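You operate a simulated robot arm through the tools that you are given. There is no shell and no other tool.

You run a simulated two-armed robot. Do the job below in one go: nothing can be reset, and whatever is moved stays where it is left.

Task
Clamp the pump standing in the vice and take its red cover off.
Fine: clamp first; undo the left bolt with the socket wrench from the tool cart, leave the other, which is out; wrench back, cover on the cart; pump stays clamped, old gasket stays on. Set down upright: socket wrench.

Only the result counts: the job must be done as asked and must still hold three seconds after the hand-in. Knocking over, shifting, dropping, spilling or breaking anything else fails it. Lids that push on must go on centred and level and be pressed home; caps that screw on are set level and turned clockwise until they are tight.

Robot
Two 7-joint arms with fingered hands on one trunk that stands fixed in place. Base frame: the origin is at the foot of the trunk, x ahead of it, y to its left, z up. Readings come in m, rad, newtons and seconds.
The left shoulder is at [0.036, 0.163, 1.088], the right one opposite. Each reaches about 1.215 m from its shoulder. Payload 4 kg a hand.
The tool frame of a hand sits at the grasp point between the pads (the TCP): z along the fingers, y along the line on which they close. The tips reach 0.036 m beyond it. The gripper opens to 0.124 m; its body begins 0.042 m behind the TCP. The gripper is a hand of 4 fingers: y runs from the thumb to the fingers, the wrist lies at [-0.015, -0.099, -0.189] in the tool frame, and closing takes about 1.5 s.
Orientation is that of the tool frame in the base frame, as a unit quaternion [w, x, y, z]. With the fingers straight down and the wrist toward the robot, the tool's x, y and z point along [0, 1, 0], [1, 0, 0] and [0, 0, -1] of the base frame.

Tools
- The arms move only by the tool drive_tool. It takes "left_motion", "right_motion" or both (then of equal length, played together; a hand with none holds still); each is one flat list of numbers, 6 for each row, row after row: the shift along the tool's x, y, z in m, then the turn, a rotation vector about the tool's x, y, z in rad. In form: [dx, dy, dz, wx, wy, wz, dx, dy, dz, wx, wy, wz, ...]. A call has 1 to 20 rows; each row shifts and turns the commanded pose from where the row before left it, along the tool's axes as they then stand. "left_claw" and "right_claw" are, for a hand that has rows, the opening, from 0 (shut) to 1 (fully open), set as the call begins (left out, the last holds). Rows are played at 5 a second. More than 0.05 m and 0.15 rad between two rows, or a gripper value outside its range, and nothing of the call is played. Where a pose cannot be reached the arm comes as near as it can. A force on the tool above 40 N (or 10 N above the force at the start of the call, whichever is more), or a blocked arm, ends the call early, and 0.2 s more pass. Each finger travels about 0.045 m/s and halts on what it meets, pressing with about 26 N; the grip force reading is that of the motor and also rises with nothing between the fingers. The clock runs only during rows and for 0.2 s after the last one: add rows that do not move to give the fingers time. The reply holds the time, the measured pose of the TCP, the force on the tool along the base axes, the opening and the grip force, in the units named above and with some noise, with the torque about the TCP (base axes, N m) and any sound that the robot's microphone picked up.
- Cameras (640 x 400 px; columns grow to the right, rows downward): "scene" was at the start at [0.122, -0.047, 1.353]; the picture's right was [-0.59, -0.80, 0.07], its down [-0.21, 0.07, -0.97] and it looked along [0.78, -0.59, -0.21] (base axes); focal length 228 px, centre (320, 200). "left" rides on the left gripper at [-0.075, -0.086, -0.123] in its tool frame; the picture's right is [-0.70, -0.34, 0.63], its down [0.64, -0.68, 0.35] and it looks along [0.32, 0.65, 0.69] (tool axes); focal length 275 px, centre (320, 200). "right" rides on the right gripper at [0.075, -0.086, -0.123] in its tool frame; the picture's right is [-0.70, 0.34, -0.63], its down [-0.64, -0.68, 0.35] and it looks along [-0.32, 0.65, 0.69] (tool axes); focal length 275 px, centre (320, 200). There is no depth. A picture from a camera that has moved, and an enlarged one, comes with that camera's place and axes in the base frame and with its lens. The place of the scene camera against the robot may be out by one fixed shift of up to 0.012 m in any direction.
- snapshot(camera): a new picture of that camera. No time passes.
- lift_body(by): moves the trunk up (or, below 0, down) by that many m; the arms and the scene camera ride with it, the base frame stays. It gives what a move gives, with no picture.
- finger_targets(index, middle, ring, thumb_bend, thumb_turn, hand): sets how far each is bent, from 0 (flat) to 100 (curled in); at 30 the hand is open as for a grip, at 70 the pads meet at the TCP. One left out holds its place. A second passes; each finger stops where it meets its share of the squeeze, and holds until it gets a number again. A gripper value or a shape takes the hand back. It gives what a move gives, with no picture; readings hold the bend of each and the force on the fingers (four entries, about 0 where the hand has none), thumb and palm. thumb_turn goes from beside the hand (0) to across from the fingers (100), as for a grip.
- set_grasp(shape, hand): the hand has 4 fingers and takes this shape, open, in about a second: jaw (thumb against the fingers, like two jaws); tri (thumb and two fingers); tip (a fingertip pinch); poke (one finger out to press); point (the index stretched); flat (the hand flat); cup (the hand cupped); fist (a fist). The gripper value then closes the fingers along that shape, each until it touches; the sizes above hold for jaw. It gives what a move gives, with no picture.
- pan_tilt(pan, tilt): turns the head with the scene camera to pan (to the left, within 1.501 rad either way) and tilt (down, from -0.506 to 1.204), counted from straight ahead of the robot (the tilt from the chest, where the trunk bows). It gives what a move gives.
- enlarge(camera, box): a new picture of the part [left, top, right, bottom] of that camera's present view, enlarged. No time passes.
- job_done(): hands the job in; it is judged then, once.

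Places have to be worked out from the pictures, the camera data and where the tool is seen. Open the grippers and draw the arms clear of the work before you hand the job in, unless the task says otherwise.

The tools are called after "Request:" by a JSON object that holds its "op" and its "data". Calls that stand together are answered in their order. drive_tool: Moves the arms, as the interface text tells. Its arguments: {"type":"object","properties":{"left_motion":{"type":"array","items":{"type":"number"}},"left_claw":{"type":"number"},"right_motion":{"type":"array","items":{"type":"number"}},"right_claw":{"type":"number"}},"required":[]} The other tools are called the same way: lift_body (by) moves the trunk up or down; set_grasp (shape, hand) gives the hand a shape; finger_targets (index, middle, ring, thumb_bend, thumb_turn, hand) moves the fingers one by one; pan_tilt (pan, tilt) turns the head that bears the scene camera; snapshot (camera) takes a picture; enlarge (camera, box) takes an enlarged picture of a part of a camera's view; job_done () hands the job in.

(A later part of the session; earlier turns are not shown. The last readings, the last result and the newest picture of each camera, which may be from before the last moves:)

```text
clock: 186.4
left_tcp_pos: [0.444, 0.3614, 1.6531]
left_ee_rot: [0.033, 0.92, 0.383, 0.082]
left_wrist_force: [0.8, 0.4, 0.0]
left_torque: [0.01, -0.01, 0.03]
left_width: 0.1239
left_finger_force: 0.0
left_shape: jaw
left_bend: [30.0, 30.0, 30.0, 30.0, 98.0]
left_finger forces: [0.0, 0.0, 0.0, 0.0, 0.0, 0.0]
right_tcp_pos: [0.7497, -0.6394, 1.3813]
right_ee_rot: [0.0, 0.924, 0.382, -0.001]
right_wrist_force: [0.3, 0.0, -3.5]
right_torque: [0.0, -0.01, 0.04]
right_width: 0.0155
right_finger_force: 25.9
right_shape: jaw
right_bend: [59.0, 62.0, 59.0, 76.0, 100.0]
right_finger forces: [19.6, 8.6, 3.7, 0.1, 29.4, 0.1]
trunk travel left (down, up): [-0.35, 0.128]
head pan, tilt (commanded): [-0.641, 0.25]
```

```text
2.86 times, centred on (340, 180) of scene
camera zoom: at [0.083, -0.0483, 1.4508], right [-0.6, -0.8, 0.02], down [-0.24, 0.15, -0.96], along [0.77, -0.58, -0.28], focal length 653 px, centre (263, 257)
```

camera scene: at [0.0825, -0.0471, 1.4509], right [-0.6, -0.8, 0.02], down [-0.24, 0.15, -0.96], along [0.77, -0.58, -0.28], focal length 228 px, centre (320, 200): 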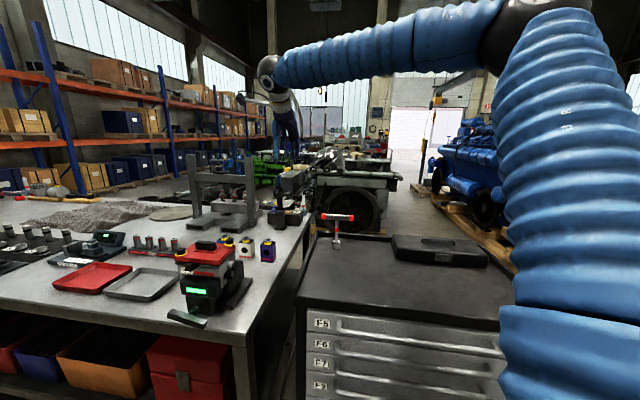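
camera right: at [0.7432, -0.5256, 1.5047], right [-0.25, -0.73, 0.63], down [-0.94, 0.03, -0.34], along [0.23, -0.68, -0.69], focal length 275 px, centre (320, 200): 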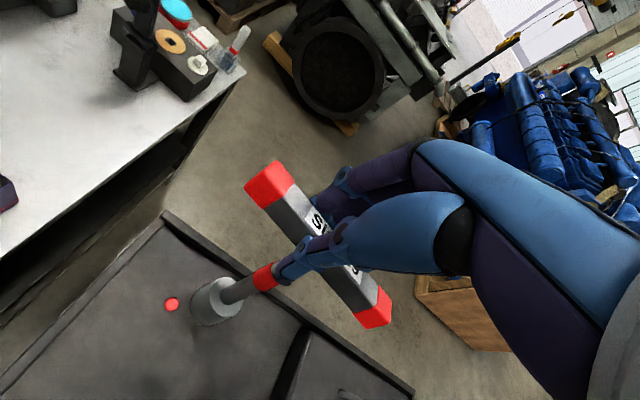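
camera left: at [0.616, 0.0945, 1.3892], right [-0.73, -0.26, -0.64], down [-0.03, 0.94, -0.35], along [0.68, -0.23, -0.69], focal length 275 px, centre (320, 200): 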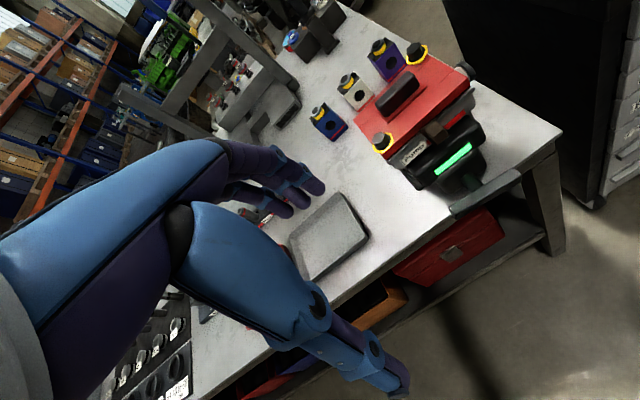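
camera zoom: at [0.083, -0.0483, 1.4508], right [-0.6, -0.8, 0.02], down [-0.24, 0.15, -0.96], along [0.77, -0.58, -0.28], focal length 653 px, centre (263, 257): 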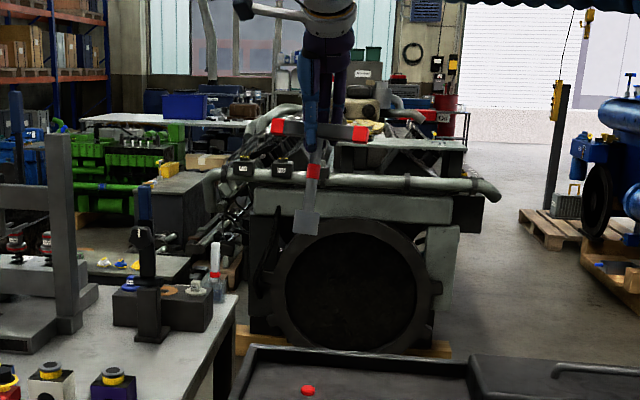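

I check how the wrench hangs in this grip.

Request:
{"op": "enlarge", "data": {"camera": "right", "box": [170, 220, 330, 340]}}

Request:
{"op": "enlarge", "data": {"camera": "scene", "box": [315, 120, 365, 200]}}

```text
3.33 times, centred on (250, 280) of right
camera zoom: at [0.7432, -0.5256, 1.5047], right [-0.25, -0.73, 0.63], down [-0.94, 0.03, -0.34], along [0.23, -0.68, -0.69], focal length 918 px, centre (553, -67)
```

zoom: 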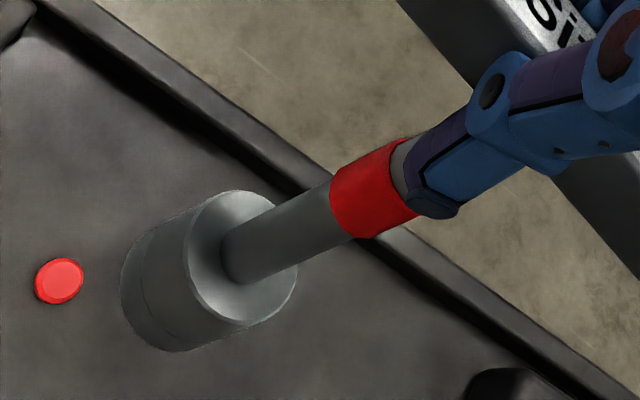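

```text
5.00 times, centred on (340, 160) of scene
camera zoom: at [0.083, -0.0483, 1.4508], right [-0.6, -0.8, 0.02], down [-0.24, 0.15, -0.96], along [0.77, -0.58, -0.28], focal length 1142 px, centre (220, 400)
```

zoom: 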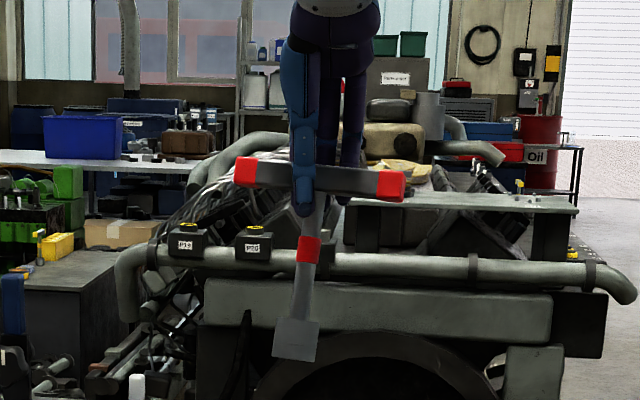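

The wrench hangs bottom ~14° toward the thumb side and ~5° along +x. I tilt the hand to bring it vertical and check.

Request:
{"op": "drive_tool", "data": {"right_motion": [0, 0, 0, -0.12, -0.045, 0, 0, 0, 0, -0.12, -0.045, 0, 0, 0, 0, 0, 0, 0]}}

Request:
{"op": "enlarge", "data": {"camera": "right", "box": [170, 220, 330, 340]}}

Request:
{"op": "enlarge", "data": {"camera": "scene", "box": [315, 120, 365, 200]}}

```text
clock: 187.2
left_tcp_pos: [0.4433, 0.3614, 1.6523]
left_ee_rot: [0.034, 0.919, 0.383, 0.082]
left_wrist_force: [0.6, -0.3, -0.2]
left_torque: [0.01, 0.02, -0.02]
left_width: 0.1239
left_finger_force: 0.0
left_shape: jaw
left_bend: [30.0, 30.0, 30.0, 30.0, 98.0]
left_finger forces: [0.0, 0.1, 0.0, 0.0, 0.0, 0.0]
right_tcp_pos: [0.7507, -0.6382, 1.3844]
right_ee_rot: [0.128, 0.916, 0.38, 0.003]
right_wrist_force: [-0.4, -0.7, -3.6]
right_torque: [0.01, -0.01, -0.05]
right_width: 0.0154
right_finger_force: 25.8
right_shape: jaw
right_bend: [59.0, 62.0, 59.0, 76.0, 100.0]
right_finger forces: [19.2, 8.4, 3.5, 0.0, 29.2, 0.0]
trunk travel left (down, up): [-0.35, 0.128]
head pan, tilt (commanded): [-0.641, 0.25]
```

```text
3.33 times, centred on (250, 280) of right
camera zoom: at [0.7313, -0.4999, 1.4748], right [-0.33, -0.57, 0.76], down [-0.9, -0.06, -0.44], along [0.3, -0.82, -0.49], focal length 918 px, centre (553, -67)
```

zoom: 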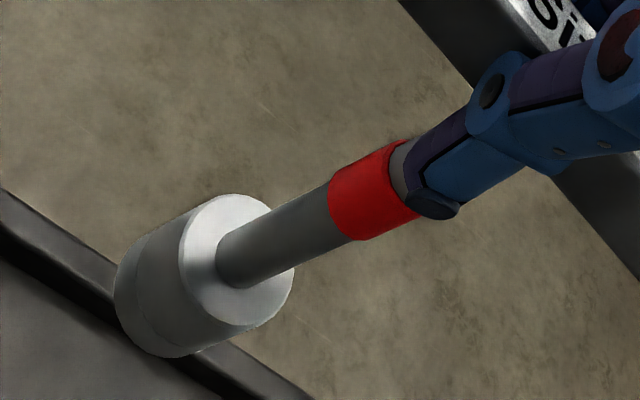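

```text
5.00 times, centred on (340, 160) of scene
camera zoom: at [0.0827, -0.0478, 1.4509], right [-0.6, -0.8, 0.02], down [-0.24, 0.15, -0.96], along [0.77, -0.58, -0.28], focal length 1142 px, centre (220, 400)
```

zoom: 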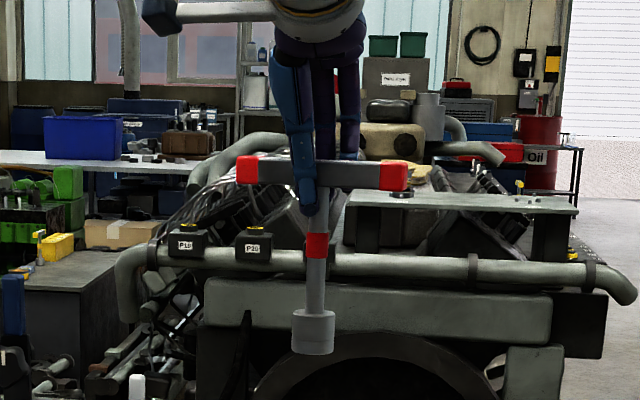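

The wrench hangs vertical now. I carry it toward the bolt and turn the hand counter-clockwise about the vertical to yaw ≈ +10° on the way.

Request:
{"op": "drive_tool", "data": {"right_motion": [0.0298, -0.0236, -0.0138, 0, 0, 0, 0.0298, -0.0236, -0.0138, 0, 0, 0, 0.0298, -0.0236, -0.0138, 0, 0, 0, 0.0298, -0.0236, -0.0138, 0, 0, 0, 0.0298, -0.0236, -0.0138, 0, 0, 0, 0.0298, -0.0236, -0.0138, 0, 0, 0, 0, 0, 0, -0.0129, 0.0331, -0.1354, 0, 0, 0, -0.0129, 0.0331, -0.1354, 0, 0, 0, -0.0129, 0.0331, -0.1354, 0, 0, 0, -0.0129, 0.0331, -0.1354, 0, 0, 0, -0.0129, 0.0331, -0.1354, 0, 0, 0, -0.0129, 0.0331, -0.1354, 0, 0, 0, -0.0129, 0.0331, -0.1354, 0, 0, 0, 0, 0, 0]}}

Request:
{"op": "snapshot", "data": {"camera": "right"}}

Request:
{"op": "snapshot", "data": {"camera": "scene"}}

```text
clock: 190.2
left_tcp_pos: [0.4437, 0.3623, 1.6531]
left_ee_rot: [0.034, 0.919, 0.383, 0.082]
left_wrist_force: [0.3, 1.1, 0.2]
left_torque: [0.01, 0.01, 0.0]
left_width: 0.124
left_finger_force: 0.1
left_shape: jaw
left_bend: [30.0, 30.0, 30.0, 30.0, 98.0]
left_finger forces: [0.0, 0.0, 0.1, 0.0, 0.0, 0.0]
right_tcp_pos: [0.7707, -0.3983, 1.4157]
right_ee_rot: [0.112, 0.629, 0.766, 0.064]
right_wrist_force: [1.3, 0.5, -2.4]
right_torque: [0.01, 0.05, -0.02]
right_width: 0.0153
right_finger_force: 26.0
right_shape: jaw
right_bend: [59.0, 62.0, 59.0, 76.0, 100.0]
right_finger forces: [18.8, 8.8, 3.6, 0.0, 29.1, 0.0]
trunk travel left (down, up): [-0.35, 0.128]
head pan, tilt (commanded): [-0.641, 0.25]
```

```text
taken
camera right: at [0.6449, -0.3363, 1.5063], right [0.29, -0.59, 0.76], down [-0.44, -0.78, -0.44], along [0.85, -0.21, -0.48], focal length 275 px, centre (320, 200)
```

right: 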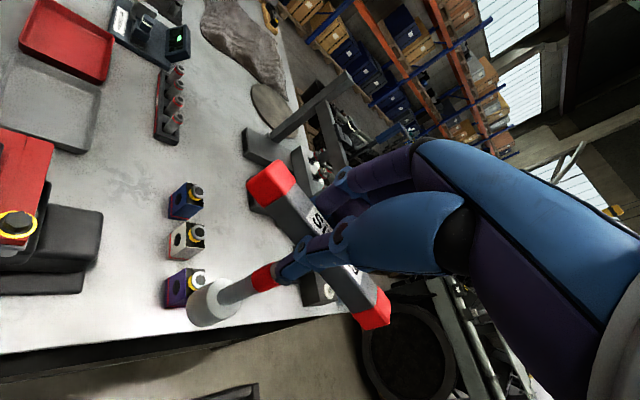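

```text
taken
camera scene: at [0.0826, -0.0467, 1.451], right [-0.6, -0.8, 0.03], down [-0.24, 0.15, -0.96], along [0.77, -0.58, -0.28], focal length 228 px, centre (320, 200)
```

scene: 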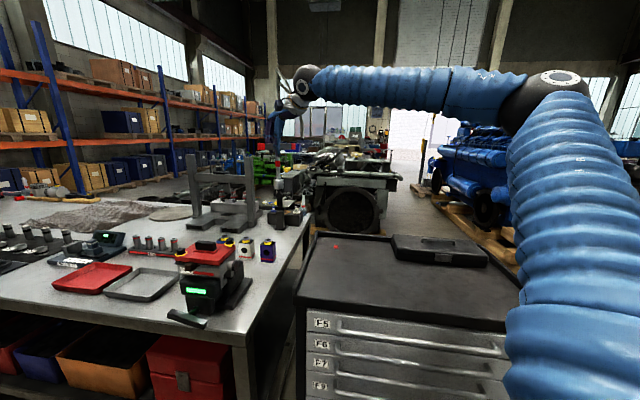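

I move the wrench over to the left bolt, staying about 5 cm above it.

Request:
{"op": "drive_tool", "data": {"right_motion": [0.0384, 0.0085, 0.0114, 0, 0, 0, 0.0384, 0.0085, 0.0114, 0, 0, 0, 0.0384, 0.0085, 0.0114, 0, 0, 0, 0.0384, 0.0085, 0.0114, 0, 0, 0, 0.0384, 0.0085, 0.0114, 0, 0, 0, 0.0384, 0.0085, 0.0114, 0, 0, 0, 0.0384, 0.0085, 0.0114, 0, 0, 0, 0.0384, 0.0085, 0.0114, 0, 0, 0, 0, 0, 0, 0, 0, 0]}}

Request:
{"op": "snapshot", "data": {"camera": "right"}}

Request:
{"op": "enlarge", "data": {"camera": "scene", "box": [150, 140, 250, 280]}}

```text
clock: 192.2
left_tcp_pos: [0.4424, 0.3608, 1.6541]
left_ee_rot: [0.034, 0.919, 0.383, 0.082]
left_wrist_force: [0.1, 1.0, -0.2]
left_torque: [-0.02, 0.02, 0.04]
left_width: 0.1238
left_finger_force: 0.1
left_shape: jaw
left_bend: [30.0, 30.0, 30.0, 30.0, 98.0]
left_finger forces: [0.1, 0.1, 0.0, 0.0, 0.1, 0.1]
right_tcp_pos: [0.8019, -0.0927, 1.3149]
right_ee_rot: [0.113, 0.63, 0.766, 0.065]
right_wrist_force: [-1.1, 0.5, -3.2]
right_torque: [-0.01, 0.04, 0.0]
right_width: 0.0153
right_finger_force: 26.3
right_shape: jaw
right_bend: [59.0, 62.0, 59.0, 76.0, 100.0]
right_finger forces: [18.7, 8.9, 3.9, 0.1, 29.2, 0.0]
trunk travel left (down, up): [-0.35, 0.128]
head pan, tilt (commanded): [-0.641, 0.25]
```

```text
taken
camera right: at [0.6767, -0.0307, 1.4061], right [0.28, -0.59, 0.76], down [-0.44, -0.78, -0.44], along [0.85, -0.21, -0.48], focal length 275 px, centre (320, 200)
```

right: 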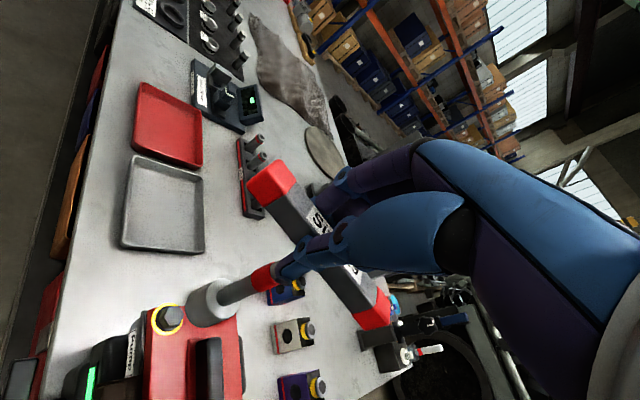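

```text
2.86 times, centred on (200, 210) of scene
camera zoom: at [0.0813, -0.0479, 1.4511], right [-0.6, -0.8, 0.02], down [-0.24, 0.15, -0.96], along [0.77, -0.58, -0.28], focal length 653 px, centre (663, 171)
```

zoom: 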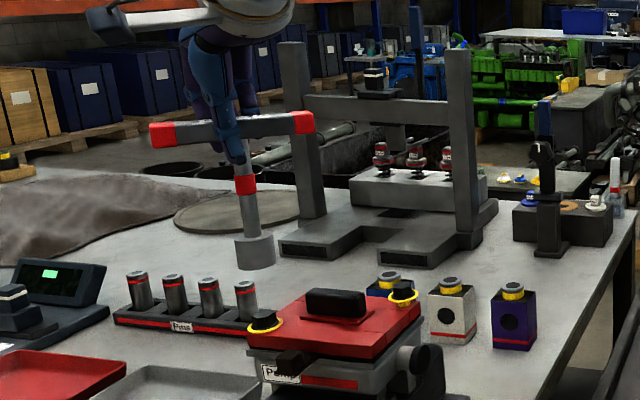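

Socket and bolt look aligned in the scene view; I zoom in both cameras to refine.

Request:
{"op": "enlarge", "data": {"camera": "right", "box": [130, 250, 290, 370]}}

Request:
{"op": "enlarge", "data": {"camera": "scene", "box": [160, 190, 220, 270]}}

```text
3.33 times, centred on (210, 310) of right
camera zoom: at [0.6767, -0.0307, 1.4061], right [0.28, -0.59, 0.76], down [-0.44, -0.78, -0.44], along [0.85, -0.21, -0.48], focal length 918 px, centre (687, -167)
```

zoom: 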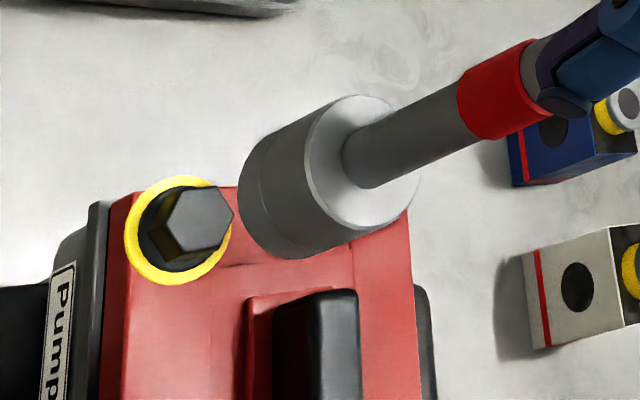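

```text
5.00 times, centred on (190, 230) of scene
camera zoom: at [0.0813, -0.0479, 1.4511], right [-0.6, -0.8, 0.02], down [-0.24, 0.15, -0.96], along [0.77, -0.58, -0.28], focal length 1142 px, centre (970, 50)
```

zoom: 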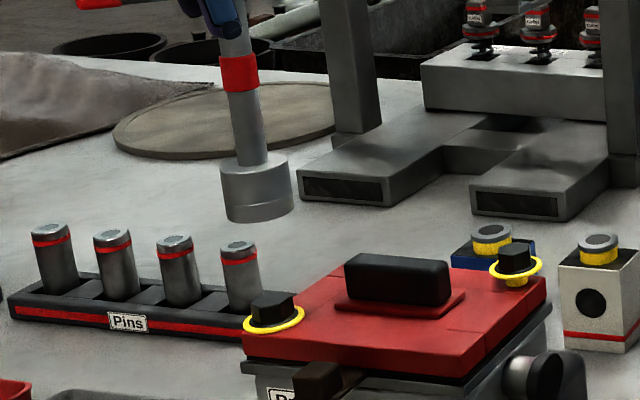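

The right camera says the socket must go ~7 mm forward (x); the scene shows y is right. I correct and lower 3.5 cm.

Request:
{"op": "drive_tool", "data": {"right_motion": [-0.0008, 0.0067, 0.0018, 0, 0, 0, 0.0016, -0.0042, 0.0169, 0, 0, 0, 0.0016, -0.0042, 0.0169, 0, 0, 0, 0, 0, 0, 0, 0, 0]}}

Request:
{"op": "enlarge", "data": {"camera": "right", "box": [130, 250, 290, 370]}}

Request:
{"op": "enlarge", "data": {"camera": "scene", "box": [160, 200, 220, 270]}}

```text
clock: 193.2
left_tcp_pos: [0.4428, 0.3624, 1.6543]
left_ee_rot: [0.034, 0.92, 0.383, 0.082]
left_wrist_force: [0.4, -0.2, -0.8]
left_torque: [0.02, -0.03, -0.03]
left_width: 0.124
left_finger_force: 0.1
left_shape: jaw
left_bend: [30.0, 30.0, 30.0, 30.0, 98.0]
left_finger forces: [0.0, 0.1, 0.0, 0.0, 0.0, 0.0]
right_tcp_pos: [0.8097, -0.0894, 1.2788]
right_ee_rot: [0.112, 0.63, 0.766, 0.063]
right_wrist_force: [0.7, -0.3, -2.8]
right_torque: [0.04, 0.05, -0.01]
right_width: 0.0153
right_finger_force: 26.0
right_shape: jaw
right_bend: [59.0, 62.0, 59.0, 76.0, 100.0]
right_finger forces: [18.6, 8.9, 3.9, 0.0, 29.0, 0.1]
trunk travel left (down, up): [-0.35, 0.128]
head pan, tilt (commanded): [-0.641, 0.25]
```

```text
3.33 times, centred on (210, 310) of right
camera zoom: at [0.6847, -0.0259, 1.3701], right [0.29, -0.59, 0.76], down [-0.44, -0.78, -0.44], along [0.85, -0.21, -0.49], focal length 918 px, centre (687, -167)
```

zoom: 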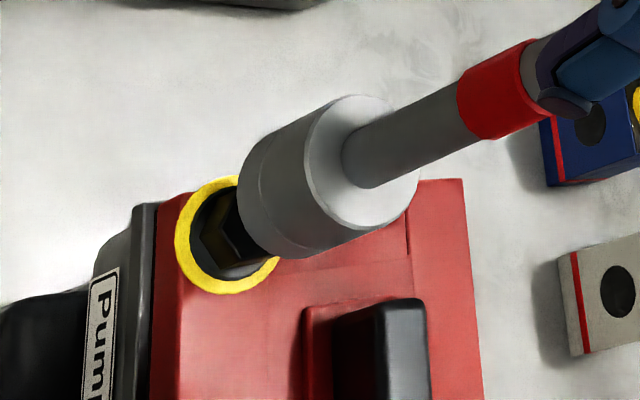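

```text
5.71 times, centred on (190, 235) of scene
camera zoom: at [0.0824, -0.0474, 1.451], right [-0.6, -0.8, 0.02], down [-0.24, 0.15, -0.96], along [0.77, -0.58, -0.28], focal length 1306 px, centre (1063, 0)
```

zoom: 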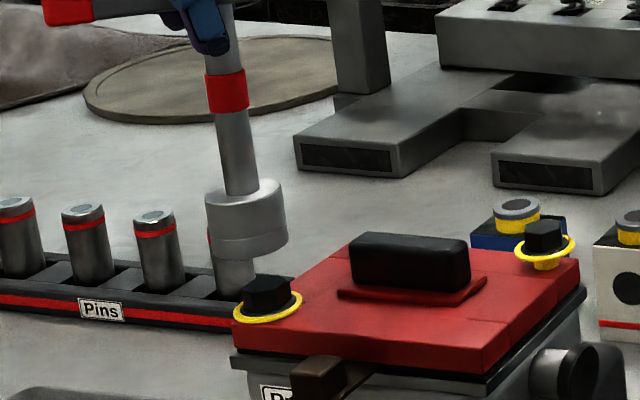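

Now y should go back ~3.5 mm. I correct and lower 2 cm (about 1 cm above the head).

Request:
{"op": "drive_tool", "data": {"right_motion": [-0.0035, -0.0002, 0.0003, 0, 0, 0, 0.0009, -0.0024, 0.0097, 0, 0, 0, 0.0009, -0.0024, 0.0097, 0, 0, 0, 0, 0, 0, 0, 0, 0]}}

Request:
{"op": "enlarge", "data": {"camera": "right", "box": [130, 250, 290, 370]}}

Request:
{"op": "enlarge", "data": {"camera": "scene", "box": [160, 200, 220, 270]}}

```text
clock: 194.2
left_tcp_pos: [0.4434, 0.362, 1.653]
left_ee_rot: [0.033, 0.919, 0.383, 0.082]
left_wrist_force: [-0.2, -1.0, 0.1]
left_torque: [0.0, 0.01, 0.01]
left_width: 0.1239
left_finger_force: 0.1
left_shape: jaw
left_bend: [30.0, 30.0, 30.0, 30.0, 98.0]
left_finger forces: [0.0, 0.0, 0.0, 0.0, 0.0, 0.0]
right_tcp_pos: [0.8108, -0.0915, 1.259]
right_ee_rot: [0.112, 0.63, 0.766, 0.063]
right_wrist_force: [0.0, 0.6, -3.6]
right_torque: [0.0, 0.04, 0.01]
right_width: 0.0152
right_finger_force: 26.0
right_shape: jaw
right_bend: [59.0, 62.0, 59.0, 76.0, 100.0]
right_finger forces: [18.5, 8.9, 3.8, 0.2, 29.1, 0.0]
trunk travel left (down, up): [-0.35, 0.128]
head pan, tilt (commanded): [-0.641, 0.25]
```

```text
3.33 times, centred on (210, 310) of right
camera zoom: at [0.6851, -0.0293, 1.3504], right [0.29, -0.59, 0.76], down [-0.45, -0.78, -0.44], along [0.85, -0.21, -0.49], focal length 918 px, centre (687, -167)
```

zoom: 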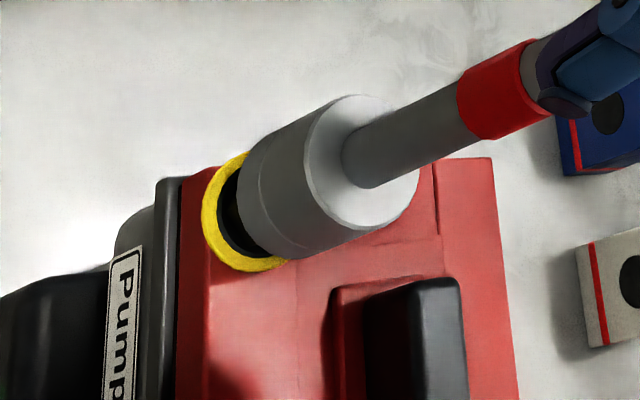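

```text
5.71 times, centred on (190, 235) of scene
camera zoom: at [0.0824, -0.0473, 1.451], right [-0.6, -0.8, 0.02], down [-0.24, 0.15, -0.96], along [0.77, -0.58, -0.28], focal length 1306 px, centre (1063, 0)
```

zoom: 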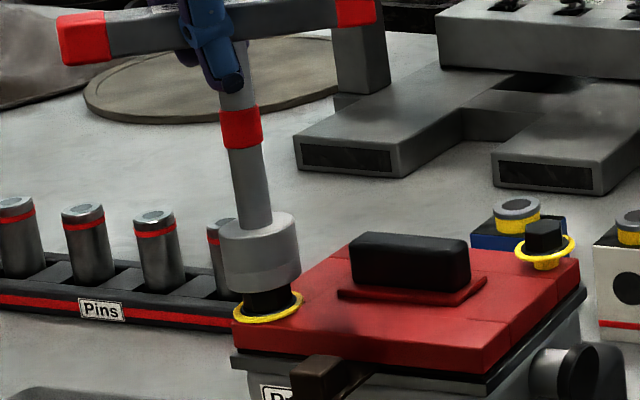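

Concentric in both views. I descend in small steps to seat the socket.

Request:
{"op": "drive_tool", "data": {"right_motion": [0.0005, -0.0012, 0.0048, 0, 0, 0, 0.0005, -0.0012, 0.0048, 0, 0, 0, 0.0003, -0.0007, 0.0029, 0, 0, 0, 0, 0, 0, 0, 0, 0]}}

Request:
{"op": "enlarge", "data": {"camera": "scene", "box": [160, 200, 220, 270]}}

```text
clock: 195.2
left_tcp_pos: [0.444, 0.3611, 1.6538]
left_ee_rot: [0.034, 0.92, 0.383, 0.081]
left_wrist_force: [0.7, -1.0, -0.3]
left_torque: [-0.01, -0.01, 0.02]
left_width: 0.1239
left_finger_force: 0.1
left_shape: jaw
left_bend: [30.0, 30.0, 30.0, 30.0, 98.0]
left_finger forces: [0.0, 0.0, 0.1, 0.1, 0.0, 0.1]
right_tcp_pos: [0.811, -0.0901, 1.2464]
right_ee_rot: [0.112, 0.631, 0.765, 0.064]
right_wrist_force: [-0.2, 0.1, -0.9]
right_torque: [0.01, 0.0, 0.01]
right_width: 0.0153
right_finger_force: 26.0
right_shape: jaw
right_bend: [59.0, 62.0, 59.0, 76.0, 100.0]
right_finger forces: [18.3, 8.6, 3.9, 0.0, 29.2, 0.0]
trunk travel left (down, up): [-0.35, 0.128]
head pan, tilt (commanded): [-0.641, 0.25]
```

```text
5.71 times, centred on (190, 235) of scene
camera zoom: at [0.0825, -0.0473, 1.451], right [-0.6, -0.8, 0.02], down [-0.24, 0.15, -0.96], along [0.77, -0.58, -0.28], focal length 1306 px, centre (1063, 0)
```

zoom: 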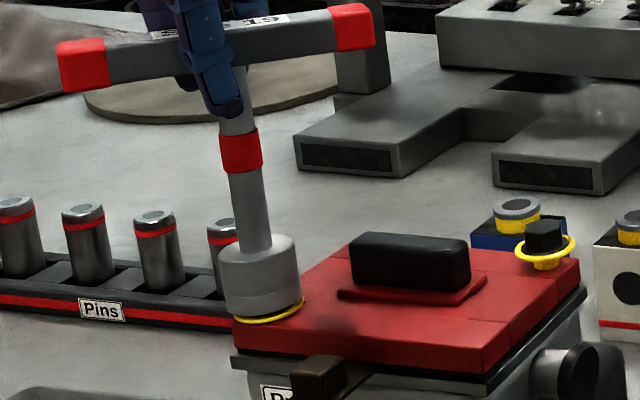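

Seated on the bolt (ring almost covered, weight partly taken). I turn counter-clockwise 0.6 rad about the bolt axis.

Request:
{"op": "drive_tool", "data": {"right_motion": [-0.0009, -0.0007, -0.0002, -0.0091, 0.0239, -0.0965, -0.0009, -0.0007, -0.0002, -0.0091, 0.0239, -0.0965, -0.0009, -0.0007, -0.0002, -0.0091, 0.0239, -0.0965, -0.0009, -0.0007, -0.0002, -0.0091, 0.0239, -0.0965, -0.0009, -0.0007, -0.0002, -0.0091, 0.0239, -0.0965, -0.0009, -0.0007, -0.0002, -0.0091, 0.0239, -0.0965, 0, 0, 0, 0, 0, 0]}}

Request:
{"op": "enlarge", "data": {"camera": "scene", "box": [160, 200, 220, 270]}}

```text
clock: 196.8
left_tcp_pos: [0.4441, 0.3609, 1.652]
left_ee_rot: [0.034, 0.919, 0.383, 0.082]
left_wrist_force: [0.7, 0.8, -0.1]
left_torque: [0.0, 0.0, 0.02]
left_width: 0.1239
left_finger_force: 0.1
left_shape: jaw
left_bend: [30.0, 30.0, 30.0, 30.0, 98.0]
left_finger forces: [0.0, 0.1, 0.1, 0.1, 0.0, 0.0]
right_tcp_pos: [0.8085, -0.0972, 1.2482]
right_ee_rot: [0.088, 0.375, 0.918, 0.094]
right_wrist_force: [0.2, 0.0, -3.4]
right_torque: [-0.04, -0.01, 0.0]
right_width: 0.0153
right_finger_force: 26.7
right_shape: jaw
right_bend: [59.0, 62.0, 59.0, 76.0, 100.0]
right_finger forces: [18.7, 8.9, 3.7, 0.0, 29.0, 0.0]
trunk travel left (down, up): [-0.35, 0.128]
head pan, tilt (commanded): [-0.641, 0.25]
```

```text
5.71 times, centred on (190, 235) of scene
camera zoom: at [0.0824, -0.0468, 1.451], right [-0.6, -0.8, 0.02], down [-0.24, 0.15, -0.96], along [0.77, -0.58, -0.28], focal length 1306 px, centre (1063, 0)
```

zoom: 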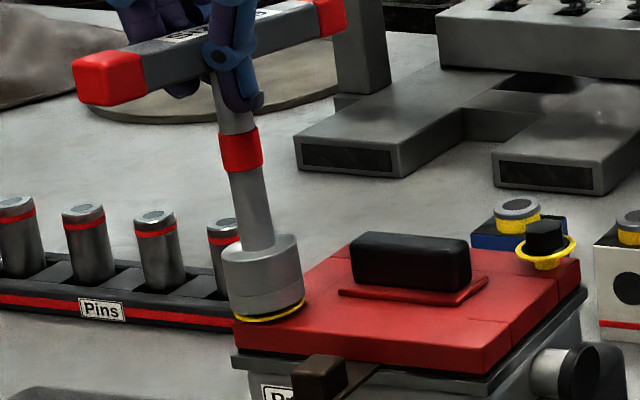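

No side load and no resistance. I press down 1.5 mm to stay engaged and continue turning another 0.6 rad.

Request:
{"op": "drive_tool", "data": {"right_motion": [0.0001, -0.0004, 0.0015, 0, 0, 0, -0.0009, -0.0007, -0.0001, -0.0091, 0.0239, -0.0965, -0.0009, -0.0007, -0.0001, -0.0091, 0.0239, -0.0965, -0.0009, -0.0007, -0.0001, -0.0091, 0.0239, -0.0965, -0.0009, -0.0007, -0.0001, -0.0091, 0.0239, -0.0965, -0.0009, -0.0007, -0.0001, -0.0091, 0.0239, -0.0965, -0.0009, -0.0007, -0.0001, -0.0091, 0.0239, -0.0965, 0, 0, 0, 0, 0, 0]}}

Request:
{"op": "enlarge", "data": {"camera": "scene", "box": [160, 200, 220, 270]}}

Request:
{"op": "snapshot", "data": {"camera": "right"}}

```text
clock: 198.6
left_tcp_pos: [0.4422, 0.3607, 1.6535]
left_ee_rot: [0.034, 0.919, 0.384, 0.082]
left_wrist_force: [0.7, 1.1, 0.1]
left_torque: [-0.01, 0.02, 0.02]
left_width: 0.1238
left_finger_force: 0.1
left_shape: jaw
left_bend: [30.0, 30.0, 30.0, 30.0, 98.0]
left_finger forces: [0.0, 0.0, 0.0, 0.0, 0.0, 0.0]
right_tcp_pos: [0.8101, -0.1039, 1.246]
right_ee_rot: [0.056, 0.089, 0.988, 0.116]
right_wrist_force: [0.5, -0.1, 10.7]
right_torque: [0.29, -0.11, -0.03]
right_width: 0.0157
right_finger_force: 26.4
right_shape: jaw
right_bend: [59.0, 62.0, 59.0, 76.0, 100.0]
right_finger forces: [18.0, 8.4, 3.6, 0.1, 30.7, 0.0]
trunk travel left (down, up): [-0.35, 0.128]
head pan, tilt (commanded): [-0.641, 0.25]
```

```text
5.71 times, centred on (190, 235) of scene
camera zoom: at [0.0811, -0.0472, 1.4511], right [-0.6, -0.8, 0.02], down [-0.24, 0.15, -0.96], along [0.77, -0.58, -0.28], focal length 1306 px, centre (1063, 0)
```

zoom: 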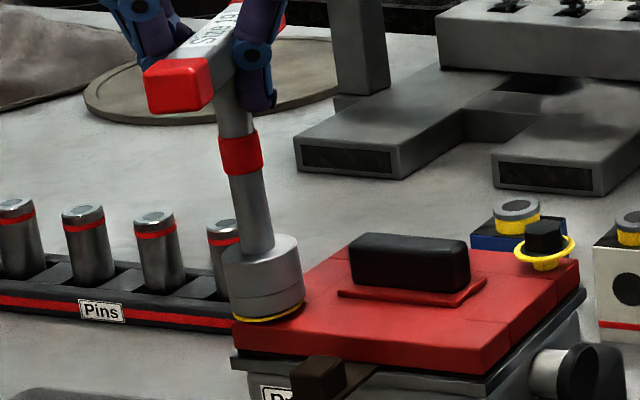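

```text
taken
camera right: at [0.7072, -0.1991, 1.3379], right [0.65, 0.05, 0.76], down [0.57, -0.7, -0.44], along [0.51, 0.71, -0.48], focal length 275 px, centre (320, 200)
```

right: 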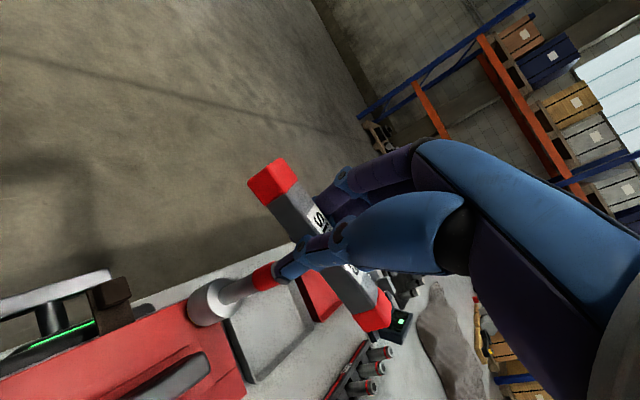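

Bolt pushes up (+11 N), so it is rising. I lift the wrench 22 mm, turn back clockwise 1.2 rad in the air, and come partly down for a check.

Request:
{"op": "drive_tool", "data": {"right_motion": [-0.0007, 0.0018, -0.0072, 0, 0, 0, -0.0007, 0.0018, -0.0072, 0, 0, 0, -0.0007, 0.0018, -0.0072, 0, 0, 0, 0.0008, 0.0008, 0, 0.0091, -0.0239, 0.0965, 0.0008, 0.0008, 0, 0.0091, -0.0239, 0.0965, 0.0008, 0.0008, 0, 0.0091, -0.0239, 0.0965, 0.0008, 0.0008, 0, 0.0091, -0.0239, 0.0965, 0.0008, 0.0008, 0, 0.0091, -0.0239, 0.0965, 0.0008, 0.0008, 0, 0.0091, -0.0239, 0.0965, 0.0008, 0.0008, 0, 0.0091, -0.0239, 0.0965, 0.0008, 0.0008, 0, 0.0091, -0.0239, 0.0965, 0.0008, 0.0008, 0, 0.0091, -0.0239, 0.0965, 0.0008, 0.0008, 0, 0.0091, -0.0239, 0.0965, 0.0008, 0.0008, 0, 0.0091, -0.0239, 0.0965, 0.0008, 0.0008, 0, 0.0091, -0.0239, 0.0965, 0, 0, 0, 0, 0, 0]}}

Request:
{"op": "enlarge", "data": {"camera": "scene", "box": [160, 200, 220, 270]}}

Request:
{"op": "enlarge", "data": {"camera": "right", "box": [130, 250, 290, 370]}}

```text
clock: 202.0
left_tcp_pos: [0.4438, 0.3619, 1.6536]
left_ee_rot: [0.035, 0.92, 0.383, 0.081]
left_wrist_force: [-0.7, 0.2, 0.2]
left_torque: [-0.01, -0.01, 0.01]
left_width: 0.1241
left_finger_force: 0.0
left_shape: jaw
left_bend: [30.0, 30.0, 30.0, 30.0, 98.0]
left_finger forces: [0.1, 0.1, 0.0, 0.1, 0.0, 0.1]
right_tcp_pos: [0.8101, -0.0912, 1.2696]
right_ee_rot: [0.113, 0.63, 0.766, 0.063]
right_wrist_force: [-0.4, 0.3, -4.3]
right_torque: [0.02, 0.02, 0.0]
right_width: 0.0158
right_finger_force: 26.0
right_shape: jaw
right_bend: [59.0, 62.0, 59.0, 76.0, 100.0]
right_finger forces: [18.4, 9.0, 3.6, 0.0, 28.8, 0.1]
trunk travel left (down, up): [-0.35, 0.128]
head pan, tilt (commanded): [-0.641, 0.25]
```

```text
5.71 times, centred on (190, 235) of scene
camera zoom: at [0.0823, -0.0475, 1.451], right [-0.6, -0.8, 0.02], down [-0.24, 0.15, -0.96], along [0.77, -0.58, -0.28], focal length 1306 px, centre (1063, 0)
```

zoom: 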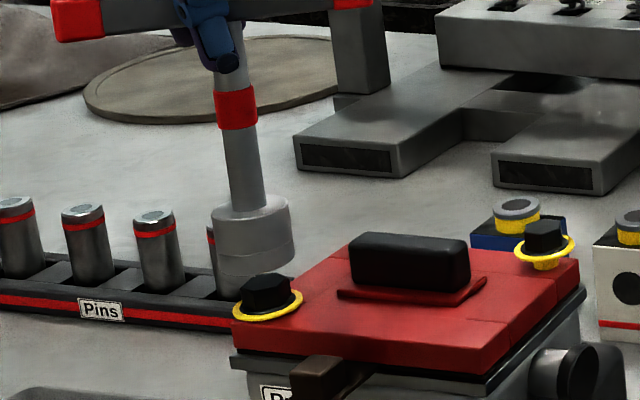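

```text
3.33 times, centred on (210, 310) of right
camera zoom: at [0.684, -0.029, 1.361], right [0.29, -0.59, 0.76], down [-0.45, -0.78, -0.44], along [0.85, -0.21, -0.48], focal length 918 px, centre (687, -167)
```

zoom: 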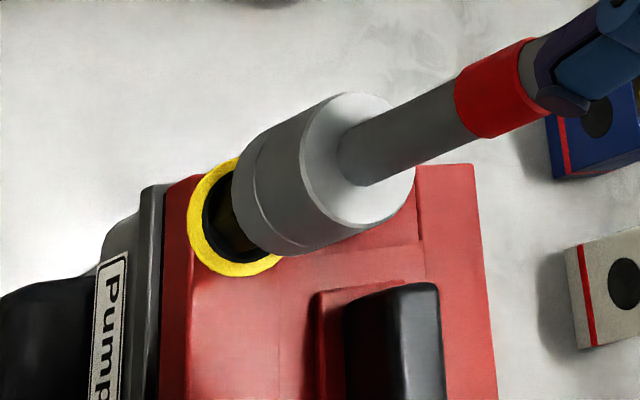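

The left bolt's height looks unchanged after this stroke. I zoom in on it to compare its hex orientation and height.

Request:
{"op": "enlarge", "data": {"camera": "scene", "box": [170, 240, 200, 262]}}

Request:
{"op": "enlarge", "data": {"camera": "scene", "box": [212, 230, 242, 252]}}

Request:
{"op": "enlarge", "data": {"camera": "right", "box": [160, 280, 220, 330]}}

```text
16.00 times, centred on (185, 251) of scene
camera zoom: at [0.0823, -0.0475, 1.451], right [-0.6, -0.8, 0.02], down [-0.24, 0.15, -0.96], along [0.77, -0.58, -0.28], focal length 3655 px, centre (2480, -616)
```

zoom: 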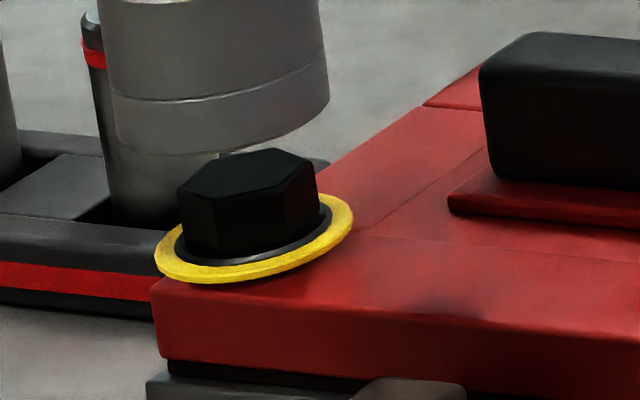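

```text
16.00 times, centred on (227, 241) of scene
camera zoom: at [0.0823, -0.0475, 1.451], right [-0.6, -0.8, 0.02], down [-0.24, 0.15, -0.96], along [0.77, -0.58, -0.28], focal length 3655 px, centre (1808, -456)
```

zoom: 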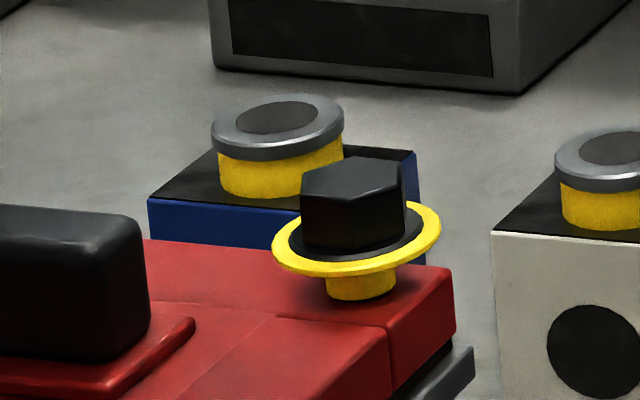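

```text
8.00 times, centred on (190, 305) of right
camera zoom: at [0.684, -0.029, 1.361], right [0.29, -0.59, 0.76], down [-0.45, -0.78, -0.44], along [0.85, -0.21, -0.48], focal length 2202 px, centre (1360, -640)
```

zoom: 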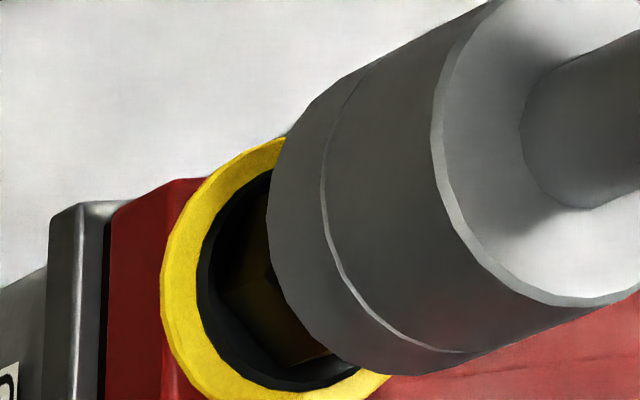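

The hex orientation looks the same, so this last stroke may not have gripped the bolt (no down-press at first). I seat the socket again, this time with ~10–15 N press as in the first session.

Request:
{"op": "drive_tool", "data": {"right_motion": [-0.0007, -0.0014, 0.0058, 0, 0, 0, 0.0005, -0.0014, 0.0058, 0, 0, 0, 0.0005, -0.0014, 0.0058, 0, 0, 0, 0.0005, -0.0014, 0.0058, 0, 0, 0, 0.0002, -0.0007, 0.0029, 0, 0, 0, 0, 0, 0, 0, 0, 0]}}

Request:
{"op": "enlarge", "data": {"camera": "scene", "box": [160, 200, 220, 270]}}

```text
clock: 203.4
left_tcp_pos: [0.4414, 0.3621, 1.6544]
left_ee_rot: [0.035, 0.919, 0.384, 0.083]
left_wrist_force: [0.0, 0.1, -0.2]
left_torque: [0.0, 0.02, 0.01]
left_width: 0.1238
left_finger_force: 0.1
left_shape: jaw
left_bend: [30.0, 30.0, 30.0, 30.0, 98.0]
left_finger forces: [0.0, 0.0, 0.1, 0.0, 0.0, 0.1]
right_tcp_pos: [0.8102, -0.0921, 1.2473]
right_ee_rot: [0.113, 0.629, 0.766, 0.066]
right_wrist_force: [0.4, 1.9, 20.1]
right_torque: [0.04, -0.4, 0.04]
right_width: 0.0154
right_finger_force: 25.9
right_shape: jaw
right_bend: [59.0, 62.0, 59.0, 76.0, 100.0]
right_finger forces: [16.9, 8.2, 3.9, 0.0, 31.6, 0.0]
trunk travel left (down, up): [-0.35, 0.128]
head pan, tilt (commanded): [-0.641, 0.25]
```

```text
5.71 times, centred on (190, 235) of scene
camera zoom: at [0.0807, -0.0469, 1.4514], right [-0.6, -0.8, 0.02], down [-0.24, 0.15, -0.96], along [0.77, -0.58, -0.28], focal length 1306 px, centre (1063, 0)
```

zoom: 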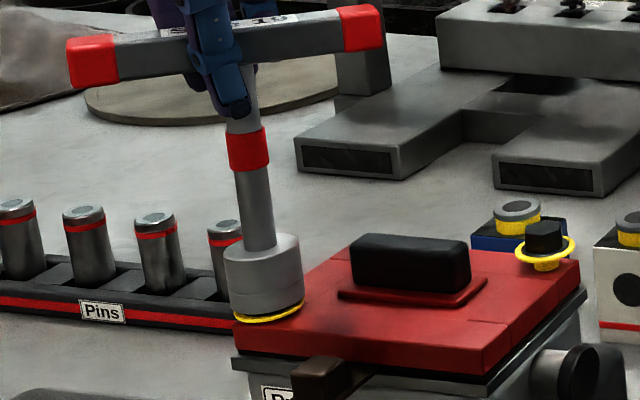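

Seated with 20 N press. I turn 0.6 rad counter-clockwise and watch torque and force.

Request:
{"op": "drive_tool", "data": {"right_motion": [-0.0008, -0.0007, 0, -0.0091, 0.0239, -0.0965, -0.0008, -0.0007, 0, -0.0091, 0.0239, -0.0965, -0.0008, -0.0007, 0, -0.0091, 0.0239, -0.0965, 0, 0, 0, 0, 0, 0]}}

Request:
{"op": "drive_tool", "data": {"right_motion": [-0.0008, -0.0007, 0, -0.0091, 0.0239, -0.0965, -0.0008, -0.0007, 0, -0.0091, 0.0239, -0.0965, -0.0008, -0.0007, 0, -0.0091, 0.0239, -0.0965, 0, 0, 0, 0, 0, 0]}}

Request:
{"op": "enlarge", "data": {"camera": "scene", "box": [160, 200, 220, 270]}}

```text
clock: 204.4
left_tcp_pos: [0.4412, 0.363, 1.6556]
left_ee_rot: [0.035, 0.919, 0.383, 0.082]
left_wrist_force: [0.2, -0.3, 0.6]
left_torque: [-0.01, 0.0, -0.02]
left_width: 0.1242
left_finger_force: 0.0
left_shape: jaw
left_bend: [30.0, 30.0, 30.0, 30.0, 98.0]
left_finger forces: [0.0, 0.0, 0.0, 0.0, 0.1, 0.1]
right_tcp_pos: [0.8083, -0.0949, 1.2451]
right_ee_rot: [0.103, 0.509, 0.851, 0.08]
right_wrist_force: [-1.4, 2.1, 29.9]
right_torque: [0.24, -0.56, -0.02]
right_width: 0.015
right_finger_force: 26.5
right_shape: jaw
right_bend: [59.0, 62.0, 59.0, 76.0, 100.0]
right_finger forces: [17.7, 8.8, 3.6, 0.1, 33.5, 0.0]
trunk travel left (down, up): [-0.35, 0.128]
head pan, tilt (commanded): [-0.641, 0.25]
```

```text
clock: 205.4
left_tcp_pos: [0.4395, 0.3628, 1.6548]
left_ee_rot: [0.034, 0.919, 0.383, 0.083]
left_wrist_force: [0.4, 0.4, 0.9]
left_torque: [-0.04, -0.03, 0.0]
left_width: 0.124
left_finger_force: 0.0
left_shape: jaw
left_bend: [30.0, 30.0, 30.0, 30.0, 98.0]
left_finger forces: [0.0, 0.0, 0.1, 0.0, 0.1, 0.0]
right_tcp_pos: [0.806, -0.0983, 1.2446]
right_ee_rot: [0.089, 0.376, 0.918, 0.094]
right_wrist_force: [0.6, -0.7, 35.1]
right_torque: [0.34, -0.57, -0.09]
right_width: 0.0152
right_finger_force: 25.4
right_shape: jaw
right_bend: [59.0, 61.0, 59.0, 76.0, 100.0]
right_finger forces: [17.9, 10.2, 3.2, 0.1, 35.1, 0.0]
trunk travel left (down, up): [-0.35, 0.128]
head pan, tilt (commanded): [-0.641, 0.25]
```

```text
5.71 times, centred on (190, 235) of scene
camera zoom: at [0.0795, -0.0465, 1.4513], right [-0.6, -0.8, 0.02], down [-0.24, 0.15, -0.96], along [0.77, -0.58, -0.28], focal length 1306 px, centre (1063, 0)
```

zoom: 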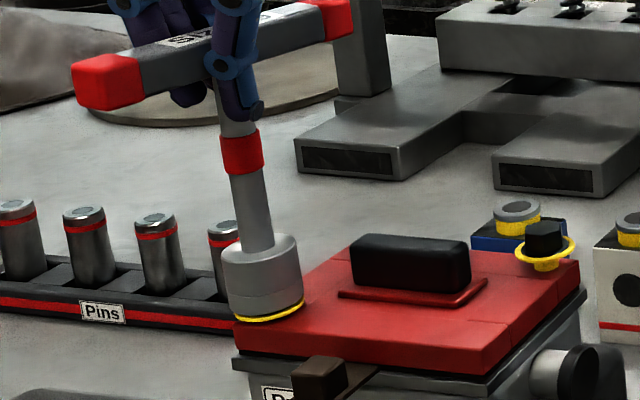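

Torque stays ~0 while the press rises. I lift the wrench off and check whether the hex has turned.

Request:
{"op": "drive_tool", "data": {"right_motion": [-0.0009, 0.0024, -0.0096, 0, 0, 0, -0.0009, 0.0024, -0.0096, 0, 0, 0, -0.0009, 0.0024, -0.0096, 0, 0, 0, -0.0009, 0.0024, -0.0096, 0, 0, 0, 0, 0, 0, 0, 0, 0]}}

Request:
{"op": "enlarge", "data": {"camera": "scene", "box": [170, 240, 200, 262]}}

Request:
{"op": "enlarge", "data": {"camera": "right", "box": [130, 240, 290, 360]}}

```text
clock: 206.6
left_tcp_pos: [0.4438, 0.3614, 1.6541]
left_ee_rot: [0.035, 0.919, 0.384, 0.082]
left_wrist_force: [0.0, -0.6, -0.6]
left_torque: [-0.01, -0.01, 0.0]
left_width: 0.1238
left_finger_force: 0.0
left_shape: jaw
left_bend: [30.0, 30.0, 30.0, 30.0, 98.0]
left_finger forces: [0.0, 0.0, 0.0, 0.0, 0.0, 0.0]
right_tcp_pos: [0.8091, -0.0981, 1.2819]
right_ee_rot: [0.088, 0.376, 0.917, 0.094]
right_wrist_force: [0.2, 0.0, -3.2]
right_torque: [-0.02, 0.04, -0.02]
right_width: 0.0154
right_finger_force: 26.4
right_shape: jaw
right_bend: [59.0, 62.0, 60.0, 76.0, 100.0]
right_finger forces: [20.9, 8.0, 3.7, 0.1, 30.7, 0.0]
trunk travel left (down, up): [-0.35, 0.128]
head pan, tilt (commanded): [-0.641, 0.25]
```

```text
16.00 times, centred on (185, 251) of scene
camera zoom: at [0.0824, -0.0475, 1.451], right [-0.6, -0.8, 0.02], down [-0.24, 0.15, -0.96], along [0.77, -0.58, -0.28], focal length 3655 px, centre (2480, -616)
```

zoom: 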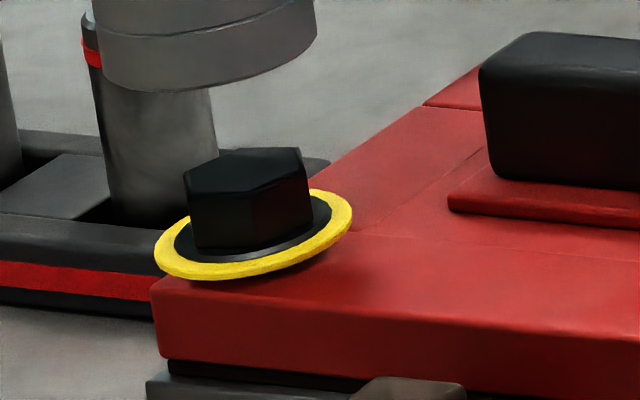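

```text
3.33 times, centred on (210, 300) of right
camera zoom: at [0.6705, -0.1188, 1.3732], right [0.57, -0.32, 0.76], down [0.07, -0.9, -0.44], along [0.82, 0.3, -0.49], focal length 918 px, centre (687, -133)
```

zoom: 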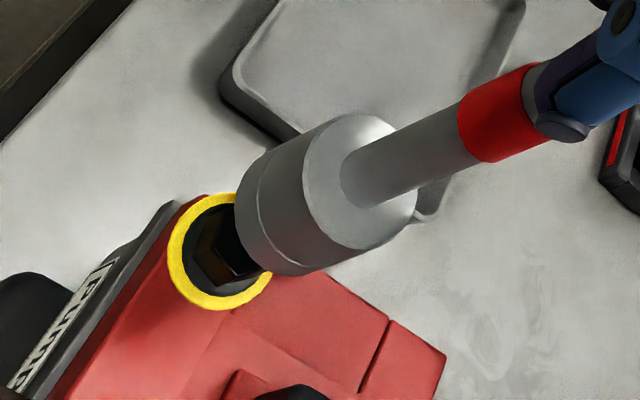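

The hex has now clearly turned with the wrench, and the ring sits slightly higher, so turning does work (~1 mm rise per rad). I seat again and continue: first the rest of this stroke up to yaw ≈ 85°.

Request:
{"op": "drive_tool", "data": {"right_motion": [0.001, -0.0027, 0.0109, 0, 0, 0, 0.001, -0.0027, 0.0109, 0, 0, 0, 0.001, -0.0027, 0.0109, 0, 0, 0, 0.0002, -0.0006, 0.0024, 0, 0, 0, -0.0008, -0.0007, -0.0001, -0.0091, 0.0239, -0.0965, -0.0008, -0.0007, -0.0001, -0.0091, 0.0239, -0.0965, -0.0008, -0.0007, -0.0001, -0.0091, 0.0239, -0.0965, -0.0008, -0.0007, -0.0001, -0.0091, 0.0239, -0.0965, -0.0008, -0.0007, -0.0001, -0.0091, 0.0239, -0.0965, -0.0008, -0.0007, -0.0001, -0.0091, 0.0239, -0.0965, -0.0008, -0.0007, -0.0001, -0.0091, 0.0239, -0.0965, 0, 0, 0, 0, 0, 0]}}

Request:
{"op": "enlarge", "data": {"camera": "scene", "box": [160, 200, 220, 270]}}

```text
clock: 209.2
left_tcp_pos: [0.4424, 0.3609, 1.6545]
left_ee_rot: [0.034, 0.919, 0.384, 0.082]
left_wrist_force: [-0.2, -0.3, 0.1]
left_torque: [-0.03, -0.02, -0.01]
left_width: 0.1241
left_finger_force: 0.2
left_shape: jaw
left_bend: [30.0, 30.0, 30.0, 30.0, 98.0]
left_finger forces: [0.0, 0.0, 0.1, 0.0, 0.1, 0.1]
right_tcp_pos: [0.81, -0.1056, 1.2459]
right_ee_rot: [0.05, 0.038, 0.991, 0.118]
right_wrist_force: [0.8, -0.4, 8.4]
right_torque: [0.21, -0.17, -0.05]
right_width: 0.0153
right_finger_force: 26.2
right_shape: jaw
right_bend: [59.0, 62.0, 60.0, 76.0, 100.0]
right_finger forces: [20.1, 8.9, 3.9, 0.0, 31.9, 0.1]
trunk travel left (down, up): [-0.35, 0.128]
head pan, tilt (commanded): [-0.641, 0.25]
```

```text
5.71 times, centred on (190, 235) of scene
camera zoom: at [0.0814, -0.0474, 1.4511], right [-0.6, -0.8, 0.02], down [-0.24, 0.15, -0.96], along [0.77, -0.58, -0.28], focal length 1306 px, centre (1063, 0)
```

zoom: 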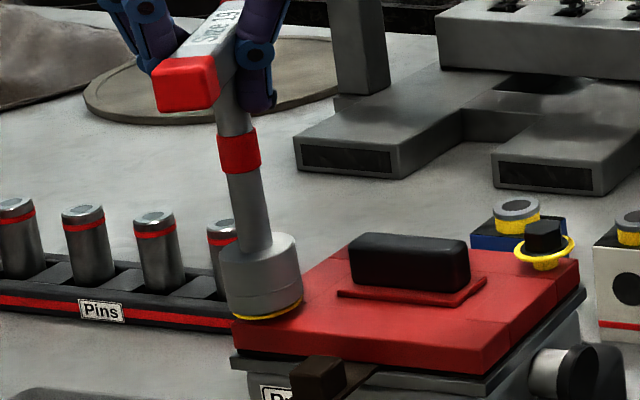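

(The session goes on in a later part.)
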